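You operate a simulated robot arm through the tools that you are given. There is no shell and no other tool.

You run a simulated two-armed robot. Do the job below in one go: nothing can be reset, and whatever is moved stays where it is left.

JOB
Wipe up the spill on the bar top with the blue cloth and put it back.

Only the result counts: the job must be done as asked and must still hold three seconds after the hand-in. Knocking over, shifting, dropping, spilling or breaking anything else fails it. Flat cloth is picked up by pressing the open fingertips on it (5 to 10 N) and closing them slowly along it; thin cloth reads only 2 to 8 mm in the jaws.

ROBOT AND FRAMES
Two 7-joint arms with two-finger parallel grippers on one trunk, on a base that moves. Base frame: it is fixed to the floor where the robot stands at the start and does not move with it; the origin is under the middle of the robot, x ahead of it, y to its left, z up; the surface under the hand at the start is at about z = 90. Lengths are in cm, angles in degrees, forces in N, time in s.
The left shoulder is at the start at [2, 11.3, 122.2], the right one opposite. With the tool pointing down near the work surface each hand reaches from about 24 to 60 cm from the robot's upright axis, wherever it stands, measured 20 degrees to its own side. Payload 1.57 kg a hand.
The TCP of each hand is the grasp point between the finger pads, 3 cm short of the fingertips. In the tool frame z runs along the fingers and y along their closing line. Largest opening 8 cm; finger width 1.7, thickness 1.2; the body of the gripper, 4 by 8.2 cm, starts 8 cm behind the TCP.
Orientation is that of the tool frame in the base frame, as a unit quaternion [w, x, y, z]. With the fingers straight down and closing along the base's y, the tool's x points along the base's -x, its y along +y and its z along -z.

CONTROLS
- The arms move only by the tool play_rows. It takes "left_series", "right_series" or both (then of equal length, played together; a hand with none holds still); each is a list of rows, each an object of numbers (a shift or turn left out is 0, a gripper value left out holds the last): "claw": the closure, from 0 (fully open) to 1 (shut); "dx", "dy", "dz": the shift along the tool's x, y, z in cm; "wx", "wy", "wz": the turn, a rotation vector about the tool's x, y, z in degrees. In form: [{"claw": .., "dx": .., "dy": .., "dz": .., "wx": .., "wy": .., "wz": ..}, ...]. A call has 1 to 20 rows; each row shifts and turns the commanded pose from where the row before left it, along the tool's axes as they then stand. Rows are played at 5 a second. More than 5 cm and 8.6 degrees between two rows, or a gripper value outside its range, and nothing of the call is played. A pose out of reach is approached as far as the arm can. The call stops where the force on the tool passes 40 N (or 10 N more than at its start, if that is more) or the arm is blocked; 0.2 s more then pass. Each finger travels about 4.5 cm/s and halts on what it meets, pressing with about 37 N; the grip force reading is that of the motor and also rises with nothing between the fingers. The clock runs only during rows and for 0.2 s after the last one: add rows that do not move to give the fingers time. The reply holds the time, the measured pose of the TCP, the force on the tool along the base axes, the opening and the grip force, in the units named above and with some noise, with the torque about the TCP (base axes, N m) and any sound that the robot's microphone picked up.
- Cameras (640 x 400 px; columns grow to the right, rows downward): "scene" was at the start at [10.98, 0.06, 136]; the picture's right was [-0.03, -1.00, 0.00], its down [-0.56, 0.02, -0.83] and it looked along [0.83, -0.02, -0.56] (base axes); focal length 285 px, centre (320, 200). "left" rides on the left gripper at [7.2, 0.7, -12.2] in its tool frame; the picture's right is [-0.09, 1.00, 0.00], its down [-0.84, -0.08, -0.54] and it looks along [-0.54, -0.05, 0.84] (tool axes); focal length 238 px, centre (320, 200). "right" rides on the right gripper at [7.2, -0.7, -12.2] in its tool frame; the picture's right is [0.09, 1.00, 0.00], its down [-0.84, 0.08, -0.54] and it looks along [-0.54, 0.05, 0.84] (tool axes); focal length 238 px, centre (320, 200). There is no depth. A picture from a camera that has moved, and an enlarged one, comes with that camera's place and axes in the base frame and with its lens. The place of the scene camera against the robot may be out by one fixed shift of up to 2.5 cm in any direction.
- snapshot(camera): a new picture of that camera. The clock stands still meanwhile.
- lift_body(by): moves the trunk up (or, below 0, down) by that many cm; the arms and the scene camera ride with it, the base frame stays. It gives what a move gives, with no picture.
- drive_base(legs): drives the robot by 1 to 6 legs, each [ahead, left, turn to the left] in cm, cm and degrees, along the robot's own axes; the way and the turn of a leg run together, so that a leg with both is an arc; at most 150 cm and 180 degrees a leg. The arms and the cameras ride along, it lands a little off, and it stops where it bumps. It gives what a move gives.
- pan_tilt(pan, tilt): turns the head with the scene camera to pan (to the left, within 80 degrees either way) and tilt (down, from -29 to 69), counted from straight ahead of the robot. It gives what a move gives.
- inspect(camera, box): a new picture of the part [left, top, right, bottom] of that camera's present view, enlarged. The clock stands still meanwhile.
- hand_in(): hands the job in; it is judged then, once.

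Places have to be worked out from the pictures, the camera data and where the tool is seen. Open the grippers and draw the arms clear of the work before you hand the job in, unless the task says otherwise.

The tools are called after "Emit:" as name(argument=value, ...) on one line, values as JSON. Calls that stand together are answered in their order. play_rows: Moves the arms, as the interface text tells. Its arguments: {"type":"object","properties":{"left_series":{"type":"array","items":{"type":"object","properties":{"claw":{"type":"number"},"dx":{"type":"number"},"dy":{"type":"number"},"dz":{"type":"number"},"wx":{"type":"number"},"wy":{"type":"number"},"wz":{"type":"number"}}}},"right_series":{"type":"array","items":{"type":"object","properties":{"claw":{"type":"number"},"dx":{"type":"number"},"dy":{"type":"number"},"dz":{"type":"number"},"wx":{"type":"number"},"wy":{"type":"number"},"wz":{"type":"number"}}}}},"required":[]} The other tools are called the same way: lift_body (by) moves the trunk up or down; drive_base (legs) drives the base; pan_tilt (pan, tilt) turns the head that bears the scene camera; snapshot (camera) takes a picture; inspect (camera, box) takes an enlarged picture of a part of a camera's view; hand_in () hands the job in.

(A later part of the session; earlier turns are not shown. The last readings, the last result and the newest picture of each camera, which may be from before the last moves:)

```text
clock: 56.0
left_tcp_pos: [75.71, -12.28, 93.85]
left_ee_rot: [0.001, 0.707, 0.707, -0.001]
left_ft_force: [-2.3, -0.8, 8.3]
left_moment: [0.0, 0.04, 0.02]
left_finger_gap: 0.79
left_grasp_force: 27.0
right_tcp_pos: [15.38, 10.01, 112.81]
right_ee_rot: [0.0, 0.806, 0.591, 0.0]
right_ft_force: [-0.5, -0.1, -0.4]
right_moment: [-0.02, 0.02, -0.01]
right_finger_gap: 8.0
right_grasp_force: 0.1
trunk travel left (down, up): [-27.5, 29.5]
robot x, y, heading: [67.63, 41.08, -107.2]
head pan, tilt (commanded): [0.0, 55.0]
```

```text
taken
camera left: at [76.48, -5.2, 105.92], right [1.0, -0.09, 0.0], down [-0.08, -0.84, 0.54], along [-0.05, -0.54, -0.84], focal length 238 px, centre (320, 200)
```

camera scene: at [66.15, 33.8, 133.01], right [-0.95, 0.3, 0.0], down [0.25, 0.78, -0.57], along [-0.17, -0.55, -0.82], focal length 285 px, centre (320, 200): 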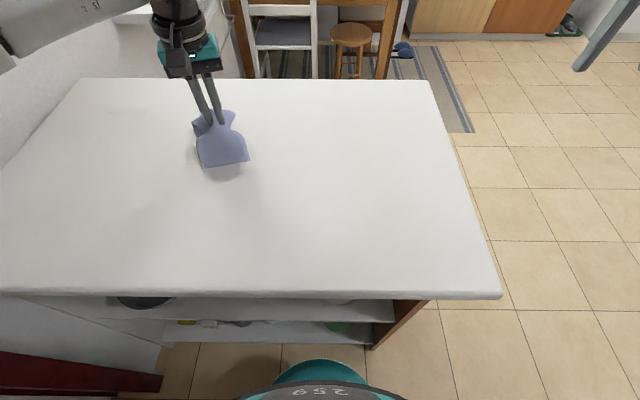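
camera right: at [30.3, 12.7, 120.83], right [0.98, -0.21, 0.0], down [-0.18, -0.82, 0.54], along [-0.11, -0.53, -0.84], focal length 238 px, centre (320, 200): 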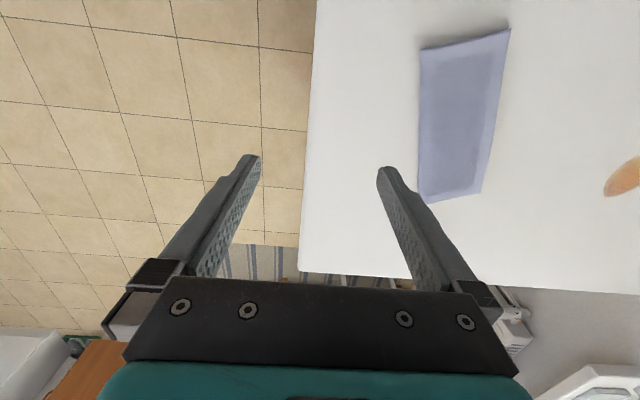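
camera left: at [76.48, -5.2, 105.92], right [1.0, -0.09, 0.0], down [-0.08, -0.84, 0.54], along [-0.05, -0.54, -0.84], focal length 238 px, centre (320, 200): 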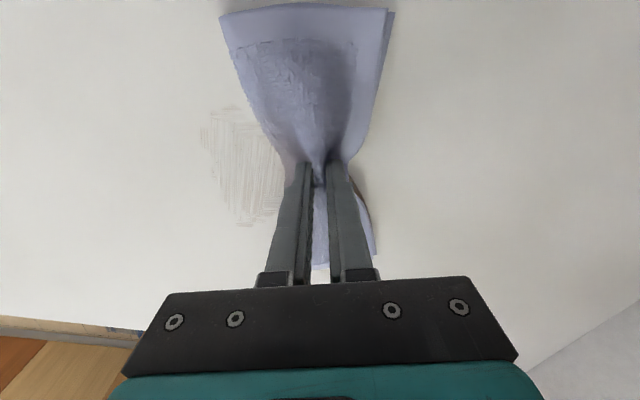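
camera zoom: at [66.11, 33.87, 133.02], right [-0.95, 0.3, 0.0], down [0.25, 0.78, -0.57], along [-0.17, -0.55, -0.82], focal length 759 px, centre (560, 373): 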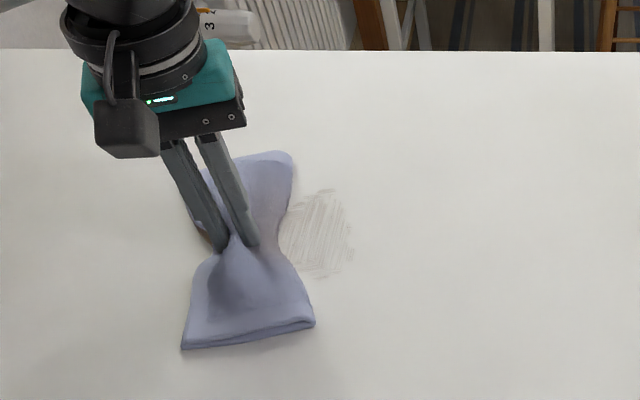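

Only faint streaks remain, over about x 68–75, y −17.5 to −8. I now stroke along y, stepping back across that area.

Emit:
play_rows(left_series=[{"dx": 1.6}, {"dx": 1.6}, {"dx": 1.6}, {"dy": -0.8}, {"dx": -1.7}, {"dx": -1.7}, {"dx": -1.7}, {"dx": -1.7}, {"dx": -1.7}, {"dx": -1.7}, {"dy": -1.1}, {"dx": 1.7}, {"dx": 1.7}, {"dx": 1.7}, {"dx": 1.7}, {"dx": 1.7}, {"dx": 1.7}, {"dy": -1.1}])

Emit:
play_rows(left_series=[{"dx": -1.7}, {"dx": -1.7}, {"dx": -1.7}, {"dx": -1.7}, {"dx": -1.7}, {"dx": -1.7}, {"dy": -1.1}, {"dx": 1.7}, {"dx": 1.7}, {"dx": 1.7}, {"dx": 1.7}, {"dx": 1.7}, {"dx": 1.7}, {"dy": -1.1}, {"dz": 0}])

Emit:
play_rows(left_series=[{"dx": -1.7}, {"dx": -1.7}, {"dx": -1.7}, {"dx": -1.7}, {"dx": -1.7}, {"dx": -1.7}, {"dy": -1.1}, {"dx": 1.7}, {"dx": 1.7}, {"dx": 1.7}, {"dx": 1.7}, {"dx": 1.7}, {"dx": 1.7}, {"dy": -1.1}, {"dz": 0}])

Emit:
inspect(camera="scene", box=[130, 60, 330, 210])

Emit:
snapshot(camera="left")

```text
clock: 59.8
left_tcp_pos: [72.83, -7.52, 93.64]
left_ee_rot: [0.0, 0.707, 0.708, 0.0]
left_ft_force: [4.8, 0.2, 12.3]
left_moment: [-0.03, -0.22, -0.04]
left_finger_gap: 0.81
left_grasp_force: 26.6
right_tcp_pos: [15.41, 9.91, 112.71]
right_ee_rot: [0.0, 0.807, 0.591, 0.0]
right_ft_force: [0.0, 0.7, 0.0]
right_moment: [-0.01, -0.01, 0.01]
right_finger_gap: 8.0
right_grasp_force: 0.1
trunk travel left (down, up): [-27.5, 29.5]
robot x, y, heading: [67.32, 41.23, -107.5]
head pan, tilt (commanded): [0.0, 55.0]
```

```text
clock: 63.0
left_tcp_pos: [70.69, -7.43, 93.67]
left_ee_rot: [0.001, 0.707, 0.707, 0.0]
left_ft_force: [4.2, 0.8, 12.2]
left_moment: [0.04, -0.17, 0.02]
left_finger_gap: 0.8
left_grasp_force: 26.9
right_tcp_pos: [15.48, 9.99, 112.87]
right_ee_rot: [0.001, 0.807, 0.591, 0.0]
right_ft_force: [-0.7, 0.0, -0.7]
right_moment: [0.01, 0.0, -0.01]
right_finger_gap: 8.02
right_grasp_force: 0.0
trunk travel left (down, up): [-27.5, 29.5]
robot x, y, heading: [67.68, 41.37, -107.2]
head pan, tilt (commanded): [0.0, 55.0]
```

```text
clock: 66.2
left_tcp_pos: [68.32, -7.47, 93.73]
left_ee_rot: [0.001, 0.707, 0.707, 0.0]
left_ft_force: [1.9, 1.2, 8.2]
left_moment: [0.02, -0.07, -0.02]
left_finger_gap: 0.79
left_grasp_force: 27.2
right_tcp_pos: [15.46, 9.85, 112.84]
right_ee_rot: [0.0, 0.807, 0.591, 0.0]
right_ft_force: [0.4, 0.7, 1.2]
right_moment: [-0.02, 0.0, -0.02]
right_finger_gap: 8.0
right_grasp_force: 0.1
trunk travel left (down, up): [-27.5, 29.5]
robot x, y, heading: [67.88, 41.19, -107.3]
head pan, tilt (commanded): [0.0, 55.0]
```

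```text
2.67 times, centred on (230, 135) of scene
camera zoom: at [66.19, 33.88, 133.02], right [-0.95, 0.3, 0.0], down [0.25, 0.78, -0.57], along [-0.17, -0.55, -0.82], focal length 759 px, centre (560, 373)
```

zoom: 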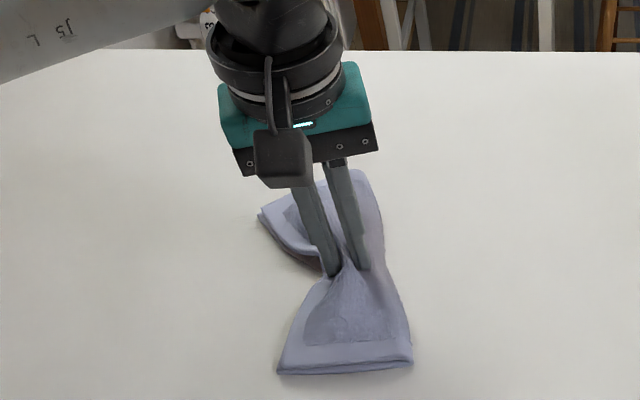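

```text
taken
camera left: at [69.08, -0.42, 105.91], right [1.0, -0.09, 0.0], down [-0.08, -0.84, 0.54], along [-0.05, -0.54, -0.84], focal length 238 px, centre (320, 200)
```

left: 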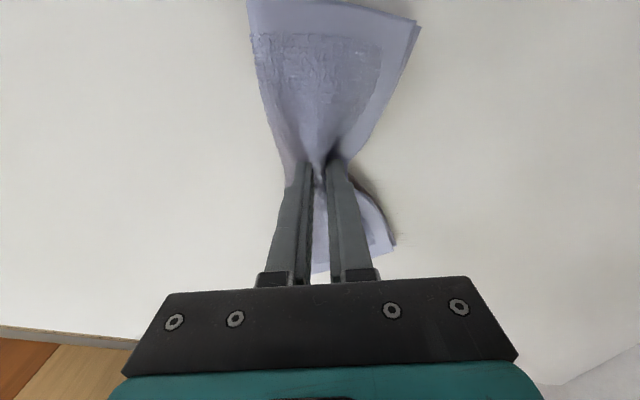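

No residue shows beside the cloth. I lift it clear and shift a bit toward its home to check the wiped area.

Emit:
play_rows(left_series=[{"dz": -1}, {"dz": -1}, {"dz": -1}, {"dz": -1}, {"dz": -1}, {"dz": -1}, {"dx": 0.6, "dy": -1.8}, {"dx": 0.6, "dy": -1.8}, {"dx": 0.6, "dy": -1.8}, {"dx": 0.6, "dy": -1.8}, {"dx": 0.6, "dy": -1.8}, {"dx": 0.6, "dy": -1.8}, {"dz": 0}, {"dz": 0}])

Emit:
inspect(camera="scene", box=[130, 60, 410, 235])

Emit:
snapshot(camera="left")

```text
clock: 69.2
left_tcp_pos: [57.37, -4.05, 99.63]
left_ee_rot: [0.0, 0.707, 0.707, 0.0]
left_ft_force: [-0.3, 0.6, -0.3]
left_moment: [0.01, 0.02, -0.01]
left_finger_gap: 0.76
left_grasp_force: 26.6
right_tcp_pos: [15.42, 9.91, 112.82]
right_ee_rot: [0.0, 0.807, 0.591, 0.0]
right_ft_force: [-0.1, 0.0, 0.0]
right_moment: [-0.02, 0.0, 0.02]
right_finger_gap: 7.99
right_grasp_force: 0.0
trunk travel left (down, up): [-27.5, 29.5]
robot x, y, heading: [67.42, 41.14, -107.5]
head pan, tilt (commanded): [0.0, 55.0]
```

```text
2.29 times, centred on (270, 148) of scene
camera zoom: at [66.14, 33.8, 133.01], right [-0.95, 0.3, 0.0], down [0.25, 0.78, -0.57], along [-0.17, -0.55, -0.82], focal length 650 px, centre (434, 320)
```

zoom: 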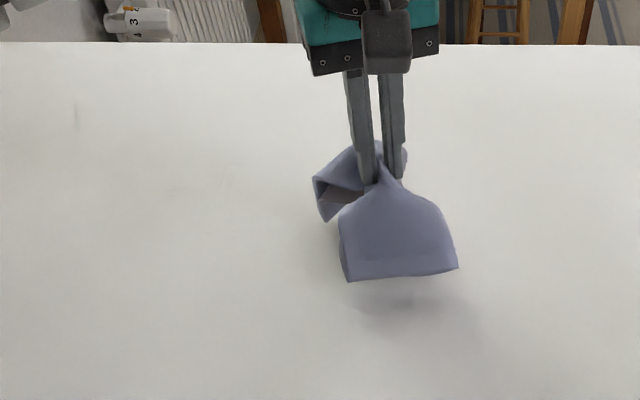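

```text
taken
camera left: at [58.27, 3.07, 111.86], right [1.0, -0.09, 0.0], down [-0.08, -0.84, 0.54], along [-0.05, -0.54, -0.84], focal length 238 px, centre (320, 200)
```

left: 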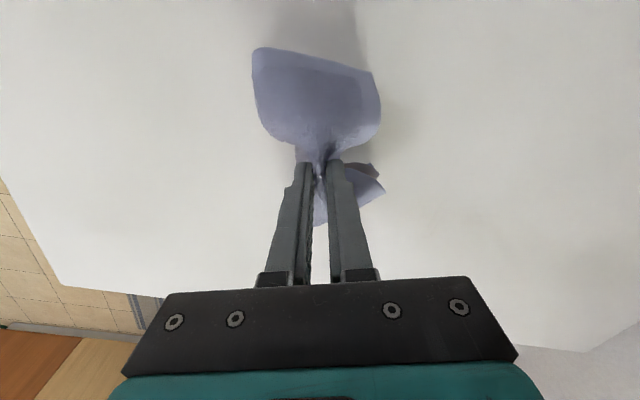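

The spill area now looks clean; I zoom in hard to check for faint residue before going home.

Emit:
inspect(camera="scene", box=[170, 105, 290, 185])

Emit:
inspect(camera="left", box=[380, 100, 640, 280])

```text
5.00 times, centred on (230, 145) of scene
camera zoom: at [66.14, 33.8, 133.01], right [-0.95, 0.3, 0.0], down [0.25, 0.78, -0.57], along [-0.17, -0.55, -0.82], focal length 1423 px, centre (770, 475)
```

zoom: 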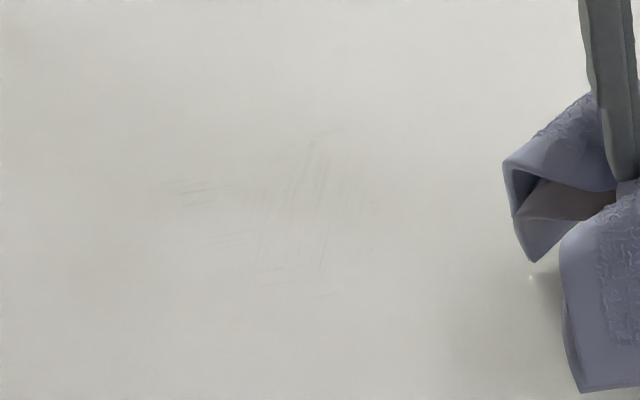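

```text
2.22 times, centred on (510, 190) of left
camera zoom: at [58.27, 3.07, 111.86], right [1.0, -0.09, 0.0], down [-0.08, -0.84, 0.54], along [-0.05, -0.54, -0.84], focal length 530 px, centre (-102, 222)
```

zoom: 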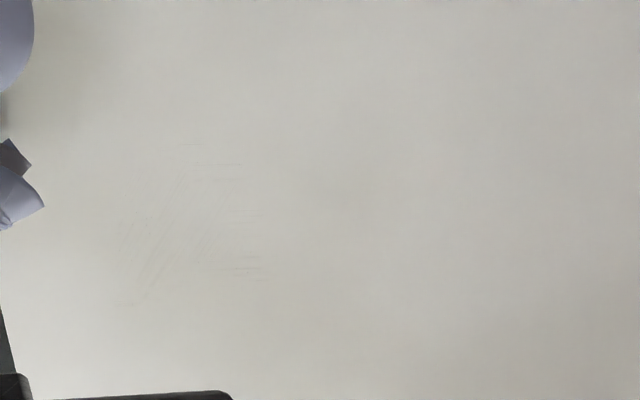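

Very faint streaks are still visible over about x 69–77, y −17 to −8, so I go back and wipe that area once more with full lines along x.

Emit:
play_rows(left_series=[{"dx": -0.8, "dy": 2.1}, {"dx": -0.8, "dy": 2.1}, {"dx": -0.8, "dy": 2.1}, {"dx": -0.8, "dy": 2.1}, {"dx": -0.8, "dy": 2.1}, {"dz": 1}, {"dz": 1}, {"dz": 1}, {"dz": 1}, {"dz": 0.8}, {"dz": 0.6}, {"dz": 0.4}, {"dz": 0.2}, {"dz": 0}])

Emit:
play_rows(left_series=[{"dy": 1.8}, {"dy": 1.8}, {"dy": 1.8}, {"dy": 1.8}, {"dy": 1.8}, {"dy": 1.4}, {"dx": -1.8}, {"dy": -1.8}, {"dy": -1.8}, {"dy": -1.8}, {"dy": -1.8}, {"dy": -1.8}, {"dy": -1.4}, {"dx": -1.8}])

Emit:
play_rows(left_series=[{"dy": 1.8}, {"dy": 1.8}, {"dy": 1.8}, {"dy": 1.8}, {"dy": 1.8}, {"dy": 1.4}, {"dx": -1.8}, {"dy": -1.8}, {"dy": -1.8}, {"dy": -1.8}, {"dy": -1.8}, {"dy": -1.8}, {"dy": -1.4}, {"dx": -1.8}])

Emit:
play_rows(left_series=[{"dy": 1.8}, {"dy": 1.8}, {"dy": 1.8}, {"dy": 1.8}, {"dy": 1.8}, {"dy": 1.4}, {"dx": -1.8}, {"dy": -1.8}, {"dy": -1.8}, {"dy": -1.8}, {"dy": -1.8}, {"dy": -1.8}, {"dy": -1.4}, {"dz": 0}])

Emit:
inspect(camera="scene", box=[130, 60, 330, 210])

Emit:
snapshot(camera="left")

```text
clock: 72.2
left_tcp_pos: [67.98, -8.06, 94.03]
left_ee_rot: [0.001, 0.707, 0.707, -0.002]
left_ft_force: [0.9, -0.8, 19.1]
left_moment: [-0.02, -0.1, 0.01]
left_finger_gap: 0.82
left_grasp_force: 27.0
right_tcp_pos: [15.49, 10.01, 112.92]
right_ee_rot: [-0.001, 0.806, 0.592, 0.0]
right_ft_force: [0.5, -0.1, -0.2]
right_moment: [0.0, -0.01, -0.02]
right_finger_gap: 8.01
right_grasp_force: 0.0
trunk travel left (down, up): [-27.5, 29.5]
robot x, y, heading: [67.57, 41.36, -107.7]
head pan, tilt (commanded): [0.0, 55.0]
```

```text
clock: 75.2
left_tcp_pos: [67.82, -11.33, 93.81]
left_ee_rot: [-0.002, 0.709, 0.705, -0.001]
left_ft_force: [-1.9, 7.8, 19.0]
left_moment: [0.29, -0.01, 0.03]
left_finger_gap: 0.81
left_grasp_force: 27.1
right_tcp_pos: [15.29, 10.1, 112.94]
right_ee_rot: [0.0, 0.807, 0.59, -0.001]
right_ft_force: [0.1, -0.1, 0.2]
right_moment: [0.0, 0.03, 0.02]
right_finger_gap: 8.01
right_grasp_force: 0.0
trunk travel left (down, up): [-27.5, 29.5]
robot x, y, heading: [67.61, 41.1, -107.5]
head pan, tilt (commanded): [0.0, 55.0]
```

```text
clock: 78.2
left_tcp_pos: [67.66, -14.97, 93.95]
left_ee_rot: [-0.002, 0.71, 0.705, -0.002]
left_ft_force: [-2.5, 6.2, 17.4]
left_moment: [0.24, 0.06, 0.04]
left_finger_gap: 0.8
left_grasp_force: 27.5
right_tcp_pos: [15.36, 10.03, 112.75]
right_ee_rot: [0.0, 0.807, 0.591, -0.001]
right_ft_force: [-1.0, 0.6, -0.1]
right_moment: [0.01, -0.03, -0.01]
right_finger_gap: 8.02
right_grasp_force: 0.0
trunk travel left (down, up): [-27.5, 29.5]
robot x, y, heading: [67.56, 41.58, -107.6]
head pan, tilt (commanded): [0.0, 55.0]
```

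```text
clock: 81.2
left_tcp_pos: [68.03, -16.84, 93.88]
left_ee_rot: [0.0, 0.707, 0.707, -0.002]
left_ft_force: [7.2, 0.6, 15.9]
left_moment: [-0.01, -0.29, 0.06]
left_finger_gap: 0.81
left_grasp_force: 26.9
right_tcp_pos: [15.47, 10.04, 112.73]
right_ee_rot: [0.0, 0.806, 0.592, 0.0]
right_ft_force: [-0.4, -0.1, 0.1]
right_moment: [0.0, 0.0, 0.01]
right_finger_gap: 7.99
right_grasp_force: 0.0
trunk travel left (down, up): [-27.5, 29.5]
robot x, y, heading: [67.41, 41.44, -107.3]
head pan, tilt (commanded): [0.0, 55.0]
```

```text
2.67 times, centred on (230, 135) of scene
camera zoom: at [66.22, 33.96, 133.03], right [-0.95, 0.3, 0.0], down [0.25, 0.78, -0.57], along [-0.17, -0.55, -0.82], focal length 759 px, centre (560, 373)
```

zoom: 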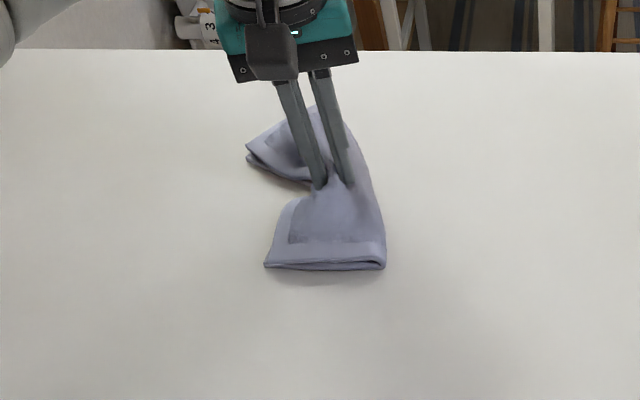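

```text
taken
camera left: at [68.8, -9.78, 106.02], right [1.0, -0.09, 0.0], down [-0.08, -0.84, 0.54], along [-0.05, -0.54, -0.84], focal length 238 px, centre (320, 200)
```

left: 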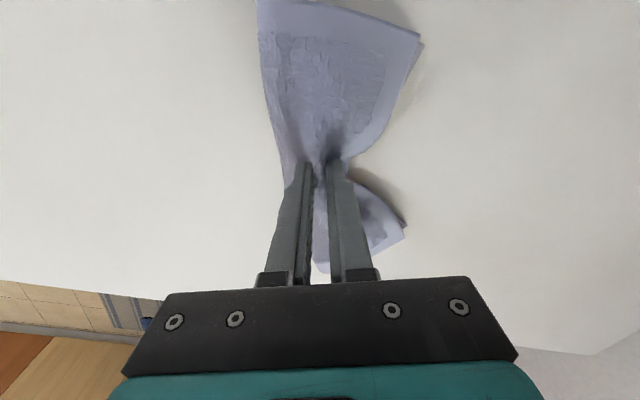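

The area looks clean beside the cloth. I ease the pressure, straighten the trailing wings with a short move along +x, lift, and carry the cloth to above its home spot.

Emit:
play_rows(left_series=[{"dz": -0.2}, {"dy": 1}, {"dy": 1}, {"dy": 1}, {"dz": -1}, {"dz": -1}, {"dz": -1}, {"dz": -1}, {"dz": -1}, {"dz": -1}, {"dz": 0}])

Emit:
play_rows(left_series=[{"dx": 1.31, "dy": -1.97}, {"dx": 1.31, "dy": -1.97}, {"dx": 1.31, "dy": -1.97}, {"dx": 1.31, "dy": -1.97}, {"dx": 1.31, "dy": -1.97}, {"dx": 1.31, "dy": -1.97}, {"dx": 1.31, "dy": -1.97}, {"dx": 1.31, "dy": -1.97}, {"dx": 1.31, "dy": -1.97}, {"dx": 1.31, "dy": -1.97}, {"dx": 1.31, "dy": -1.97}, {"dx": 1.31, "dy": -1.97}, {"dx": 1.31, "dy": -1.97}, {"dz": 0}, {"dz": 0}])

Emit:
inspect(camera="scene", box=[170, 105, 290, 185])

Emit:
snapshot(camera="scene")

Emit:
snapshot(camera="left")

```text
clock: 83.6
left_tcp_pos: [70.94, -16.93, 99.96]
left_ee_rot: [0.0, 0.707, 0.707, 0.0]
left_ft_force: [-0.1, -0.3, -0.3]
left_moment: [-0.03, 0.0, 0.05]
left_finger_gap: 0.75
left_grasp_force: 27.2
right_tcp_pos: [15.37, 9.96, 112.78]
right_ee_rot: [0.0, 0.806, 0.592, -0.001]
right_ft_force: [0.0, 0.4, -0.1]
right_moment: [0.0, 0.0, 0.0]
right_finger_gap: 8.0
right_grasp_force: 0.3
trunk travel left (down, up): [-27.5, 29.5]
robot x, y, heading: [67.63, 41.2, -107.4]
head pan, tilt (commanded): [0.0, 55.0]
```

```text
clock: 86.8
left_tcp_pos: [45.39, 0.02, 99.87]
left_ee_rot: [0.001, 0.707, 0.707, 0.0]
left_ft_force: [0.9, 0.4, -0.5]
left_moment: [-0.03, 0.02, 0.03]
left_finger_gap: 0.78
left_grasp_force: 27.0
right_tcp_pos: [15.5, 9.96, 112.74]
right_ee_rot: [0.0, 0.807, 0.59, 0.0]
right_ft_force: [-0.3, 0.3, 0.0]
right_moment: [-0.01, 0.0, -0.05]
right_finger_gap: 7.99
right_grasp_force: 0.0
trunk travel left (down, up): [-27.5, 29.5]
robot x, y, heading: [67.38, 41.54, -107.5]
head pan, tilt (commanded): [0.0, 55.0]
```

```text
5.00 times, centred on (230, 145) of scene
camera zoom: at [66.13, 33.81, 133.01], right [-0.95, 0.3, 0.0], down [0.25, 0.78, -0.57], along [-0.17, -0.55, -0.82], focal length 1423 px, centre (770, 475)
```

zoom: 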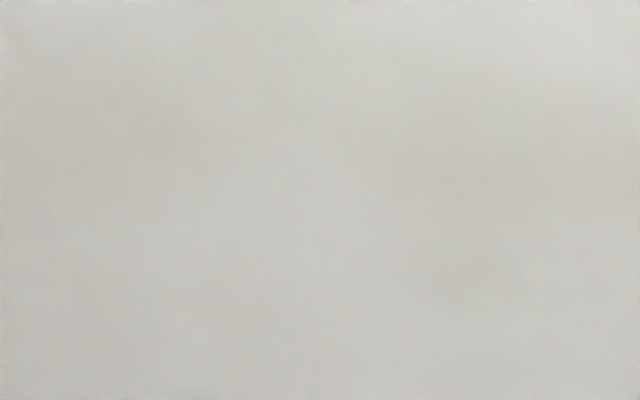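

```text
taken
camera scene: at [66.13, 33.81, 133.01], right [-0.95, 0.3, 0.0], down [0.25, 0.78, -0.57], along [-0.17, -0.55, -0.82], focal length 285 px, centre (320, 200)
```

scene: 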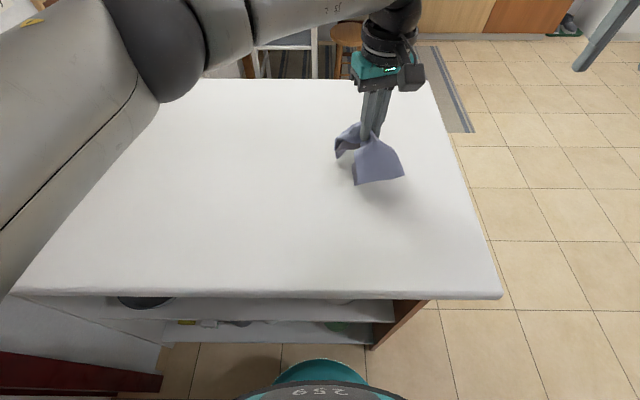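

```text
taken
camera left: at [46.14, 7.15, 112.12], right [1.0, -0.09, 0.0], down [-0.08, -0.84, 0.54], along [-0.05, -0.54, -0.84], focal length 238 px, centre (320, 200)
```

left: 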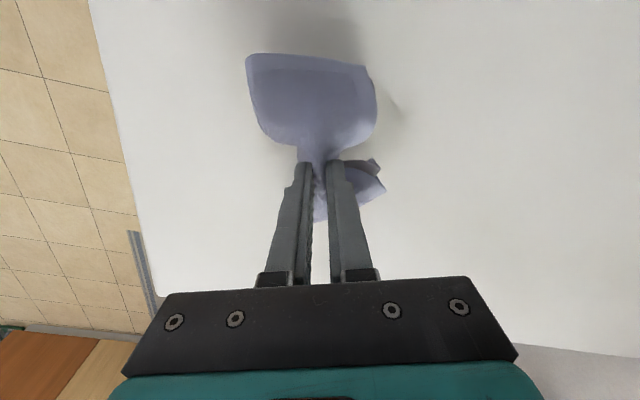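

The wiped area is now fully clean. I lower the cloth 3 cm short (toward −y), then will slide it +y home so that the folded far wing trails out straight.

Emit:
play_rows(left_series=[{"dx": -1}, {"dx": -1}, {"dx": -1}, {"dz": 0.8}, {"dz": 0.8}, {"dz": 0.8}, {"dz": 0.8}, {"dz": 0.8}, {"dz": 0.6}, {"dz": 0.4}, {"dz": 0.2}, {"dz": 0}])

Emit:
inspect(camera="scene", box=[280, 80, 440, 230])

Emit:
snapshot(camera="left")

```text
clock: 89.4
left_tcp_pos: [45.38, -2.92, 94.82]
left_ee_rot: [0.0, 0.707, 0.707, -0.001]
left_ft_force: [0.0, -0.3, 0.7]
left_moment: [-0.01, 0.05, 0.0]
left_finger_gap: 0.77
left_grasp_force: 27.1
right_tcp_pos: [15.43, 9.98, 112.7]
right_ee_rot: [-0.001, 0.806, 0.592, 0.001]
right_ft_force: [0.3, 0.7, -0.3]
right_moment: [0.0, -0.03, 0.01]
right_finger_gap: 8.02
right_grasp_force: 0.2
trunk travel left (down, up): [-27.5, 29.5]
robot x, y, heading: [67.45, 41.53, -107.4]
head pan, tilt (commanded): [0.0, 55.0]
```

```text
2.67 times, centred on (360, 155) of scene
camera zoom: at [66.14, 33.81, 133.02], right [-0.95, 0.3, 0.0], down [0.25, 0.78, -0.57], along [-0.17, -0.55, -0.82], focal length 759 px, centre (213, 320)
```

zoom: 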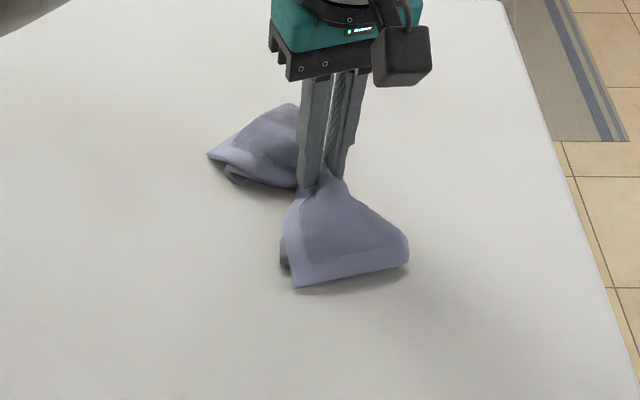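

```text
taken
camera left: at [46.14, 4.15, 106.92], right [1.0, -0.09, 0.0], down [-0.08, -0.84, 0.54], along [-0.05, -0.54, -0.84], focal length 238 px, centre (320, 200)
```

left: 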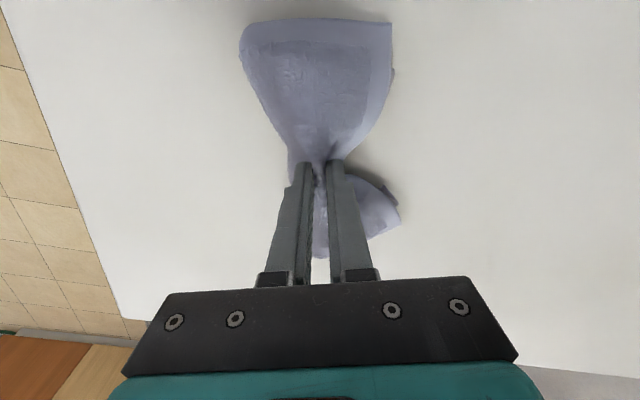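

The far wing lies turned toward +x. I lift, step back 5 cm in −x, lower, and then drag along +x and +y into the home spot so that both wings trail straight.

Emit:
play_rows(left_series=[{"dz": -1}, {"dz": -1}, {"dz": -1}, {"dz": -1}, {"dy": -1.8, "dx": -0.3}, {"dy": -1.8, "dx": -0.3}, {"dy": -1.8, "dx": -0.3}, {"dz": 1}, {"dz": 1}, {"dz": 1}, {"dz": 0.8}, {"dz": 0.5}, {"dz": 0.3}, {"dz": 0}])

Emit:
play_rows(left_series=[{"dy": 0.8, "dx": 0.3}, {"dy": 0.8, "dx": 0.3}, {"dy": 0.8, "dx": 0.3}, {"dy": 0.8, "dx": 0.3}, {"dz": 0}])

Emit:
inspect(camera="scene", box=[280, 80, 440, 230])

Emit:
snapshot(camera="left")

```text
clock: 92.4
left_tcp_pos: [41.64, -2.53, 95.07]
left_ee_rot: [0.001, 0.707, 0.707, -0.001]
left_ft_force: [0.0, 0.7, -0.2]
left_moment: [-0.05, 0.03, 0.01]
left_finger_gap: 0.77
left_grasp_force: 27.3
left hand out of reach, approached as far as the arm can: row 6, 7, 11
right_tcp_pos: [15.39, 10.0, 112.72]
right_ee_rot: [0.0, 0.806, 0.591, 0.0]
right_ft_force: [-0.4, -0.3, -0.2]
right_moment: [-0.01, -0.02, 0.0]
right_finger_gap: 7.99
right_grasp_force: 0.0
trunk travel left (down, up): [-27.5, 29.5]
robot x, y, heading: [67.39, 41.12, -107.6]
head pan, tilt (commanded): [0.0, 55.0]
```

```text
clock: 93.6
left_tcp_pos: [44.86, -1.42, 95.1]
left_ee_rot: [0.001, 0.707, 0.707, -0.001]
left_ft_force: [0.1, -0.5, 0.6]
left_moment: [0.02, 0.02, 0.02]
left_finger_gap: 0.79
left_grasp_force: 27.0
right_tcp_pos: [15.39, 9.93, 112.71]
right_ee_rot: [-0.001, 0.807, 0.591, 0.0]
right_ft_force: [-0.1, -0.2, -0.7]
right_moment: [0.01, 0.01, -0.02]
right_finger_gap: 7.97
right_grasp_force: 0.1
trunk travel left (down, up): [-27.5, 29.5]
robot x, y, heading: [67.6, 41.37, -107.4]
head pan, tilt (commanded): [0.0, 55.0]
```

```text
2.67 times, centred on (360, 155) of scene
camera zoom: at [66.13, 33.81, 133.01], right [-0.95, 0.3, 0.0], down [0.25, 0.78, -0.57], along [-0.17, -0.55, -0.82], focal length 759 px, centre (213, 320)
```

zoom: 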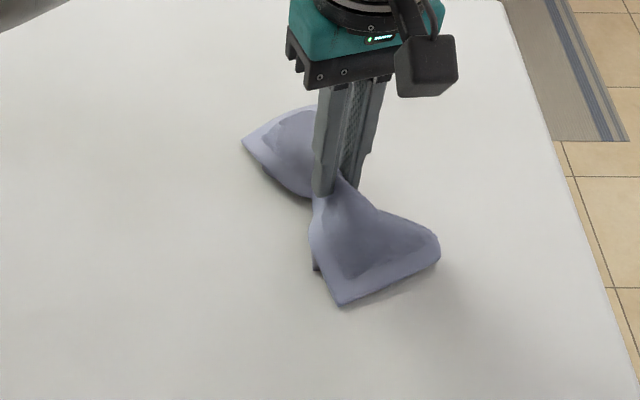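

```text
taken
camera left: at [45.6, 5.66, 107.29], right [1.0, -0.09, 0.0], down [-0.08, -0.84, 0.54], along [-0.05, -0.54, -0.84], focal length 238 px, centre (320, 200)
```

left: 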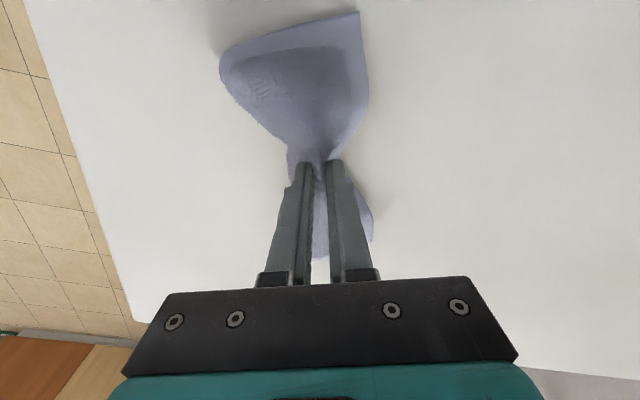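

The far wing now lies straight. I lower to the surface and slide to the home spot with a small overshoot in +y and back to straighten the near wing too.

Emit:
play_rows(left_series=[{"dz": 0.4}, {"dz": 0.4}, {"dx": 0.7, "dy": 0.3}, {"dx": 0.7, "dy": 0.3}, {"dx": 0.7}, {"dx": 0.7}, {"dx": 0.7}, {"dx": -0.6}, {"dx": -0.6}, {"dx": -0.6}, {"dz": 0}])

Emit:
inspect(camera="scene", box=[280, 80, 440, 230])

Emit:
snapshot(camera="left")

Emit:
snapshot(camera="right")

```text
clock: 96.0
left_tcp_pos: [45.46, 0.21, 94.25]
left_ee_rot: [0.0, 0.707, 0.707, 0.0]
left_ft_force: [0.5, 0.9, 1.8]
left_moment: [0.0, -0.02, 0.04]
left_finger_gap: 0.78
left_grasp_force: 26.7
right_tcp_pos: [15.52, 9.93, 112.75]
right_ee_rot: [0.0, 0.806, 0.591, 0.0]
right_ft_force: [-0.5, 0.3, 0.2]
right_moment: [-0.01, 0.02, 0.0]
right_finger_gap: 8.01
right_grasp_force: 0.0
trunk travel left (down, up): [-27.5, 29.5]
robot x, y, heading: [67.43, 41.62, -107.6]
head pan, tilt (commanded): [0.0, 55.0]
```

```text
2.67 times, centred on (360, 155) of scene
camera zoom: at [66.15, 33.83, 133.02], right [-0.95, 0.3, 0.0], down [0.25, 0.78, -0.57], along [-0.17, -0.55, -0.82], focal length 759 px, centre (213, 320)
```

zoom: 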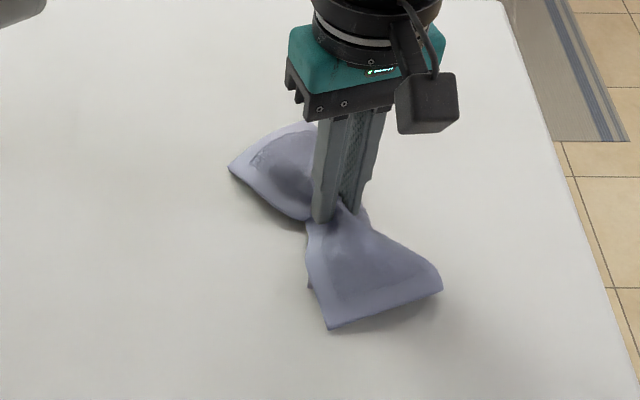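

```text
taken
camera left: at [46.23, 7.37, 106.49], right [1.0, -0.09, 0.0], down [-0.08, -0.84, 0.54], along [-0.05, -0.54, -0.84], focal length 238 px, centre (320, 200)
```

left: 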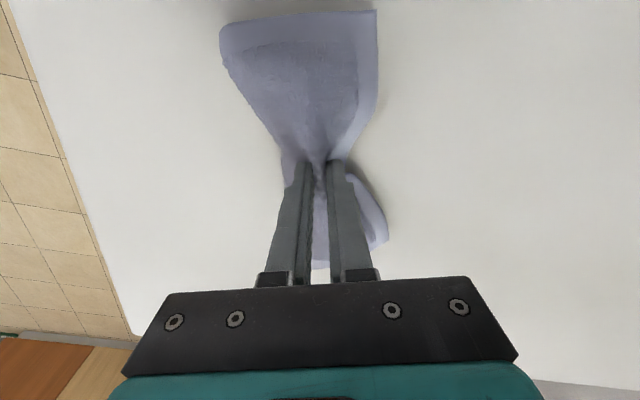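

```text
taken
camera right: at [16.98, 17.08, 124.86], right [0.98, -0.21, 0.0], down [-0.18, -0.82, 0.54], along [-0.12, -0.53, -0.84], focal length 238 px, centre (320, 200)
```

right: 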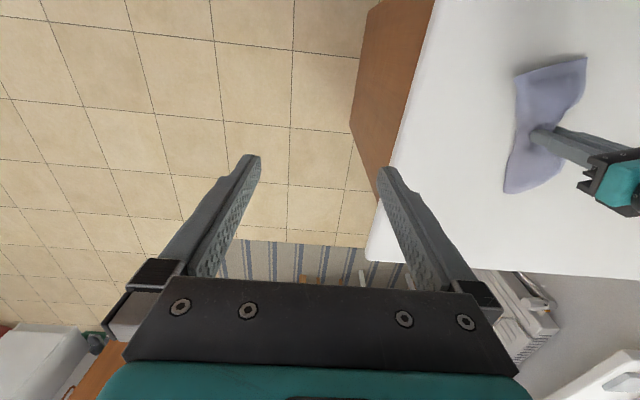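

The cloth lies almost exactly as it did before the lift. I press gently and open the fingers slowly to spread the gathered middle back out.

Emit:
play_rows(left_series=[{"dz": 0.25}, {"dz": 0.2}, {"dz": 0}, {"claw": 0.95}, {"claw": 0.92}, {"claw": 0.89}, {"claw": 0.86}, {"claw": 0.83}, {"claw": 0.8}, {"claw": 0.77}, {"claw": 0.74}, {"dz": 0}])

Emit:
inspect(camera="scene", box=[280, 80, 440, 230])

Emit:
snapshot(camera="left")

```text
clock: 98.6
left_tcp_pos: [45.54, 0.25, 93.97]
left_ee_rot: [0.0, 0.707, 0.707, -0.001]
left_ft_force: [2.5, -1.1, 5.5]
left_moment: [-0.02, -0.01, 0.02]
left_finger_gap: 1.86
left_grasp_force: 0.0
right_tcp_pos: [15.52, 10.06, 112.81]
right_ee_rot: [0.0, 0.807, 0.591, -0.001]
right_ft_force: [0.5, 0.0, -0.9]
right_moment: [0.0, 0.0, 0.02]
right_finger_gap: 7.99
right_grasp_force: 0.2
trunk travel left (down, up): [-27.5, 29.5]
robot x, y, heading: [67.52, 41.43, -107.5]
head pan, tilt (commanded): [0.0, 55.0]
```

```text
2.67 times, centred on (360, 155) of scene
camera zoom: at [66.19, 33.84, 133.02], right [-0.95, 0.3, 0.0], down [0.25, 0.78, -0.57], along [-0.17, -0.55, -0.82], focal length 759 px, centre (213, 320)
```

zoom: 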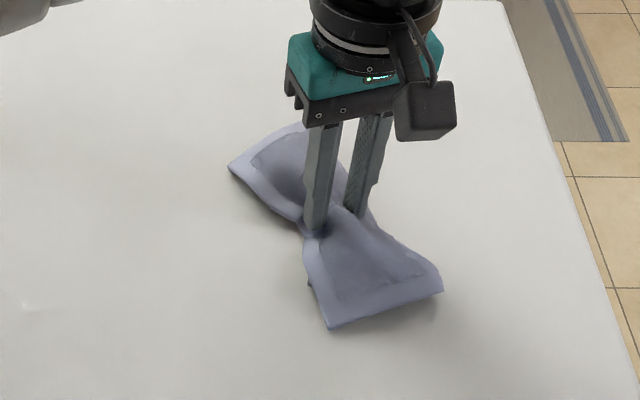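

```text
taken
camera left: at [46.26, 7.4, 106.05], right [1.0, -0.09, 0.0], down [-0.08, -0.84, 0.54], along [-0.05, -0.54, -0.84], focal length 238 px, centre (320, 200)
```

left: 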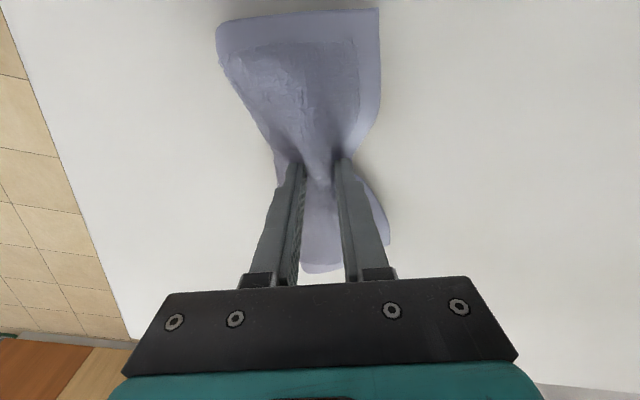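

The cloth spreads with the fingers at 5.5 N. I keep opening slowly to the width at which they first pressed on it.

Emit:
play_rows(left_series=[{"claw": 0.71}, {"claw": 0.68}, {"claw": 0.65}, {"claw": 0.62}, {"claw": 0.59}, {"claw": 0.56}, {"claw": 0.53}, {"claw": 0.5}, {"claw": 0.47}, {"claw": 0.44}, {"claw": 0.41}, {"dz": 0}])

Emit:
inspect(camera="scene", box=[280, 80, 440, 230])

Emit:
snapshot(camera="left")

```text
clock: 101.2
left_tcp_pos: [45.42, 0.24, 93.94]
left_ee_rot: [0.001, 0.707, 0.707, 0.0]
left_ft_force: [0.8, -0.3, 2.4]
left_moment: [0.02, -0.01, 0.0]
left_finger_gap: 4.61
left_grasp_force: 0.1
right_tcp_pos: [15.48, 9.87, 112.8]
right_ee_rot: [-0.001, 0.806, 0.592, 0.0]
right_ft_force: [0.4, 0.2, -0.4]
right_moment: [-0.03, 0.0, 0.01]
right_finger_gap: 8.01
right_grasp_force: 0.1
trunk travel left (down, up): [-27.5, 29.5]
robot x, y, heading: [67.34, 41.1, -107.7]
head pan, tilt (commanded): [0.0, 55.0]
```

```text
2.67 times, centred on (360, 155) of scene
camera zoom: at [66.17, 33.82, 133.02], right [-0.95, 0.3, 0.0], down [0.25, 0.78, -0.57], along [-0.17, -0.55, -0.82], focal length 759 px, centre (213, 320)
```

zoom: 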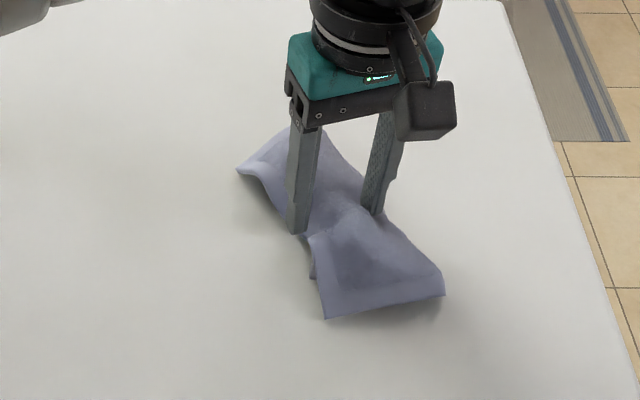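

```text
taken
camera left: at [46.24, 7.39, 106.03], right [1.0, -0.09, 0.0], down [-0.08, -0.84, 0.54], along [-0.05, -0.54, -0.84], focal length 238 px, centre (320, 200)
```

left: 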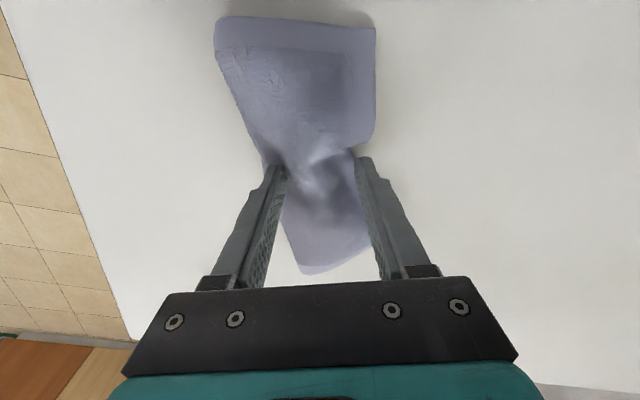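

The cloth is mostly spread again in its old outline. I lift the hand straight up and look at the result.

Emit:
play_rows(left_series=[{"dz": -0.5}, {"dz": -1}, {"dz": -2}, {"dz": -2.5}, {"dz": -2.5}, {"dz": -2.5}, {"dz": -2.5}, {"dz": 0}])

Emit:
snapshot(camera="left")

Emit:
inspect(camera="scene", box=[280, 80, 440, 230])

```text
clock: 103.0
left_tcp_pos: [45.44, 0.37, 107.39]
left_ee_rot: [0.0, 0.707, 0.707, 0.0]
left_ft_force: [0.0, 0.2, 0.8]
left_moment: [0.02, -0.01, -0.03]
left_finger_gap: 4.71
left_grasp_force: 0.2
right_tcp_pos: [15.37, 9.82, 112.78]
right_ee_rot: [0.0, 0.806, 0.592, 0.0]
right_ft_force: [-0.4, 0.3, -0.3]
right_moment: [0.04, 0.0, 0.01]
right_finger_gap: 8.0
right_grasp_force: 0.0
trunk travel left (down, up): [-27.5, 29.5]
robot x, y, heading: [67.72, 41.39, -107.6]
head pan, tilt (commanded): [0.0, 55.0]
```

```text
taken
camera left: at [46.18, 7.4, 119.56], right [1.0, -0.09, 0.0], down [-0.08, -0.84, 0.54], along [-0.05, -0.54, -0.84], focal length 238 px, centre (320, 200)
```

left: 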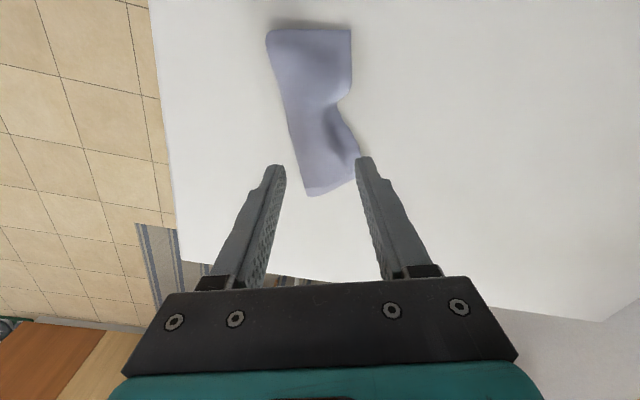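

```text
2.67 times, centred on (360, 155) of scene
camera zoom: at [66.14, 33.8, 133.01], right [-0.95, 0.3, 0.0], down [0.25, 0.78, -0.57], along [-0.17, -0.55, -0.82], focal length 759 px, centre (213, 320)
```

zoom: 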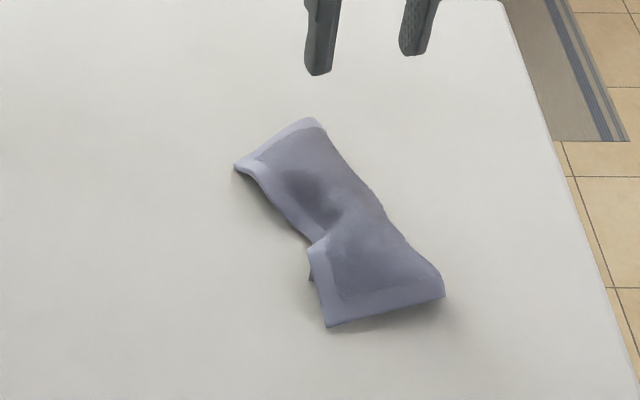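

The cloth lies back in its place (corner average about [45.8, 0.1] against [45.5, 0] at the start), with a kink on its +x side near y = 2. I look closer to decide on smoothing it.

Emit:
inspect(camera="left", box=[230, 0, 410, 210])

Emit:
inspect(camera="right", box=[460, 20, 640, 230])

```text
1.90 times, centred on (320, 105) of left
camera zoom: at [46.18, 7.4, 119.56], right [1.0, -0.09, 0.0], down [-0.08, -0.84, 0.54], along [-0.05, -0.54, -0.84], focal length 454 px, centre (320, 381)
```

zoom: 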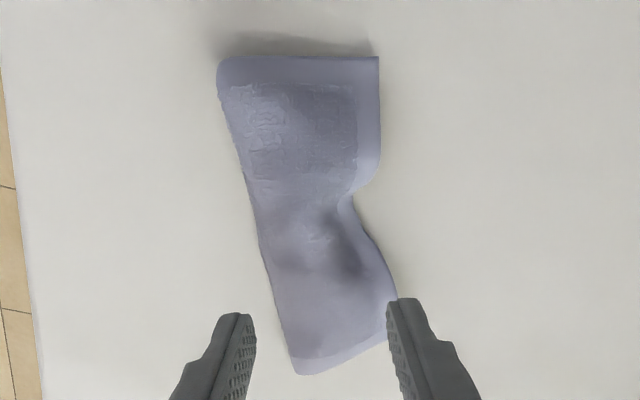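

```text
1.90 times, centred on (550, 125) of right
camera zoom: at [16.97, 17.05, 124.85], right [0.98, -0.21, 0.0], down [-0.18, -0.82, 0.54], along [-0.12, -0.53, -0.84], focal length 454 px, centre (-118, 343)
```

zoom: 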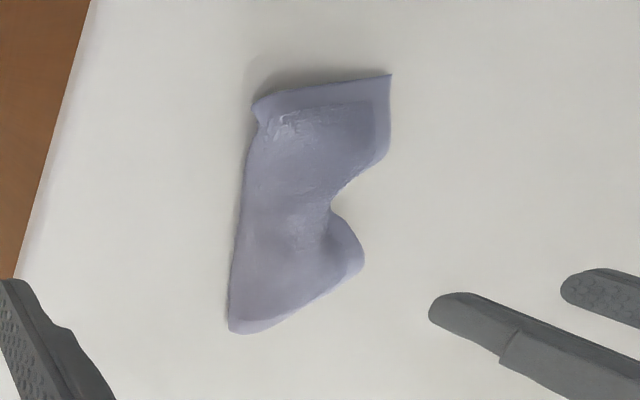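

The far half is turned slightly and kinked; smoothing it with two fingertips is easy, but that spot is near the left arm's limit from here. I drive 12 cm to the right along the bar with the hand raised to reach it comfortably.

Emit:
drive_base(legs=[[0, -12, 0]])

Emit:
snapshot(camera="scene")

Emit:
snapshot(camera="left")

```text
clock: 104.2
left_tcp_pos: [33.77, 4.02, 107.43]
left_ee_rot: [0.0, 0.707, 0.707, 0.0]
left_ft_force: [0.5, -0.6, 0.4]
left_moment: [-0.01, -0.04, 0.0]
left_finger_gap: 4.72
left_grasp_force: 0.1
right_tcp_pos: [3.78, 13.7, 112.72]
right_ee_rot: [0.0, 0.807, 0.591, 0.0]
right_ft_force: [-0.4, 0.4, 0.1]
right_moment: [-0.04, -0.03, 0.0]
right_finger_gap: 8.0
right_grasp_force: 0.1
trunk travel left (down, up): [-27.5, 29.5]
robot x, y, heading: [56.02, 45.07, -107.3]
head pan, tilt (commanded): [0.0, 55.0]
```

```text
taken
camera scene: at [54.54, 37.45, 133.01], right [-0.95, 0.3, 0.0], down [0.25, 0.78, -0.57], along [-0.17, -0.55, -0.82], focal length 285 px, centre (320, 200)
```

scene: 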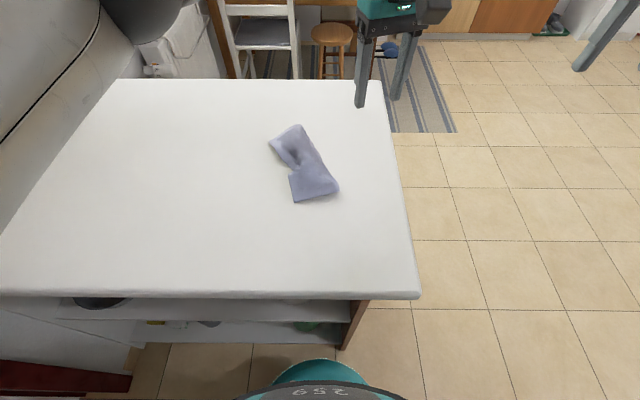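

```text
taken
camera left: at [34.57, 11.07, 119.52], right [1.0, -0.09, 0.0], down [-0.08, -0.84, 0.54], along [-0.05, -0.54, -0.84], focal length 238 px, centre (320, 200)
```

left: 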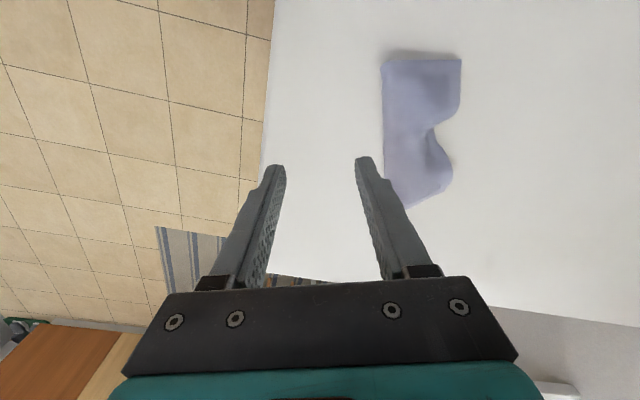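

From above, the far half is turned about 25° and its +x edge is kinked. I place the two fingertips along the far half (centre about [45.5, −5.3], turned 25°) and lower close to it.

Emit:
play_rows(left_series=[{"dx": -1.86, "dy": 2.34}, {"dx": -1.86, "dy": 2.34}, {"dx": -1.86, "dy": 2.34}, {"dx": -1.86, "dy": 2.34}, {"dx": -1.86, "dy": 2.34}, {"wz": -6.2}, {"wz": -6.2}, {"wz": -6.2}, {"wz": -6.2}, {"dz": 2.5}, {"dz": 2.5}, {"dz": 2.5}, {"dz": 2.0}, {"dz": 1.5}, {"dz": 0}, {"dz": 0}])

Emit:
snapshot(camera="left")

Emit:
inspect(camera="scene", box=[220, 80, 380, 230])

```text
clock: 107.6
left_tcp_pos: [45.5, -5.27, 96.41]
left_ee_rot: [0.001, 0.539, 0.843, 0.001]
left_ft_force: [0.4, 0.2, -0.6]
left_moment: [0.0, 0.03, -0.01]
left_finger_gap: 4.72
left_grasp_force: 0.0
right_tcp_pos: [3.83, 13.6, 112.71]
right_ee_rot: [-0.001, 0.807, 0.591, 0.0]
right_ft_force: [-0.5, -0.8, 0.6]
right_moment: [-0.02, 0.0, 0.04]
right_finger_gap: 8.02
right_grasp_force: 0.0
trunk travel left (down, up): [-27.5, 29.5]
robot x, y, heading: [55.78, 45.06, -107.8]
head pan, tilt (commanded): [0.0, 55.0]
```

```text
taken
camera left: at [43.21, 1.42, 108.55], right [0.94, 0.33, 0.0], down [0.28, -0.79, 0.54], along [0.18, -0.51, -0.84], focal length 238 px, centre (320, 200)
```

left: 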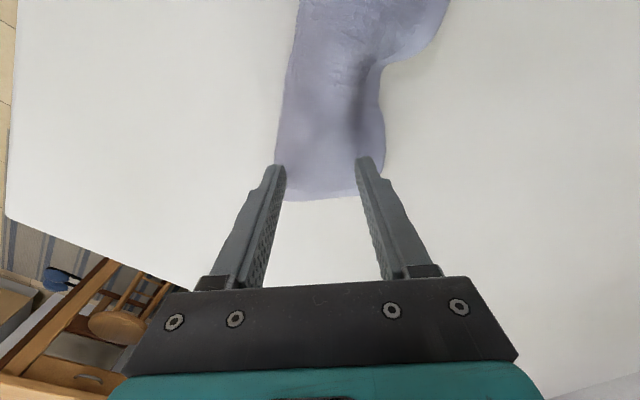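

```text
2.67 times, centred on (300, 155) of scene
camera zoom: at [54.64, 37.43, 133.01], right [-0.95, 0.3, 0.0], down [0.25, 0.78, -0.57], along [-0.17, -0.55, -0.82], focal length 759 px, centre (373, 320)
```

zoom: 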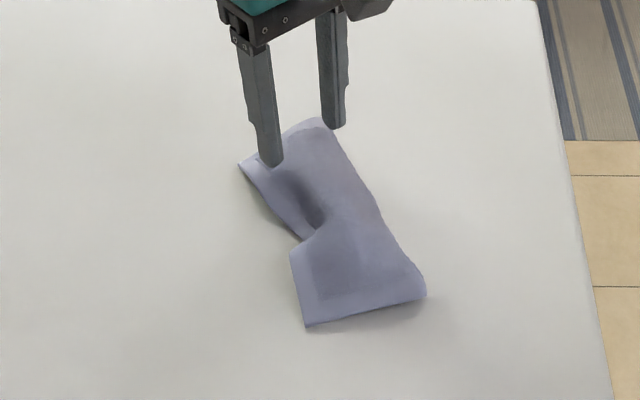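

The −x fingertip would land on the cloth's very edge, so I shift 0.7 cm along the finger line and lower to the cloth.

Emit:
play_rows(left_series=[{"dy": 0.7}, {"dz": 0.8}, {"dz": 0.6}, {"dz": 0.4}, {"dz": 0.3}, {"dz": 0.2}, {"dz": 0}, {"dz": 0}])

```text
clock: 109.4
left_tcp_pos: [46.21, -5.16, 94.03]
left_ee_rot: [0.001, 0.538, 0.843, 0.0]
left_ft_force: [0.9, 0.3, 0.8]
left_moment: [0.01, -0.01, 0.01]
left_finger_gap: 4.71
left_grasp_force: 0.2
right_tcp_pos: [3.95, 13.68, 112.78]
right_ee_rot: [0.0, 0.807, 0.59, 0.0]
right_ft_force: [-0.7, 0.2, 0.0]
right_moment: [0.03, -0.02, -0.01]
right_finger_gap: 8.01
right_grasp_force: 0.0
trunk travel left (down, up): [-27.5, 29.5]
robot x, y, heading: [56.0, 45.2, -107.5]
head pan, tilt (commanded): [0.0, 55.0]
```

Barely touching at 94.0; I press a little further in small steps.

Emit:
play_rows(left_series=[{"dz": 0.15}, {"dz": 0.15}, {"dz": 0}, {"dz": 0}])

```text
clock: 110.4
left_tcp_pos: [46.2, -5.01, 93.8]
left_ee_rot: [0.0, 0.539, 0.842, 0.0]
left_ft_force: [0.1, 0.0, 1.9]
left_moment: [0.03, 0.02, -0.01]
left_finger_gap: 4.69
left_grasp_force: 0.0
right_tcp_pos: [3.91, 13.6, 112.69]
right_ee_rot: [0.0, 0.807, 0.59, 0.0]
right_ft_force: [0.1, 0.4, -1.0]
right_moment: [0.05, 0.0, -0.01]
right_finger_gap: 7.99
right_grasp_force: 0.1
trunk travel left (down, up): [-27.5, 29.5]
robot x, y, heading: [55.96, 44.95, -107.4]
head pan, tilt (commanded): [0.0, 55.0]
```

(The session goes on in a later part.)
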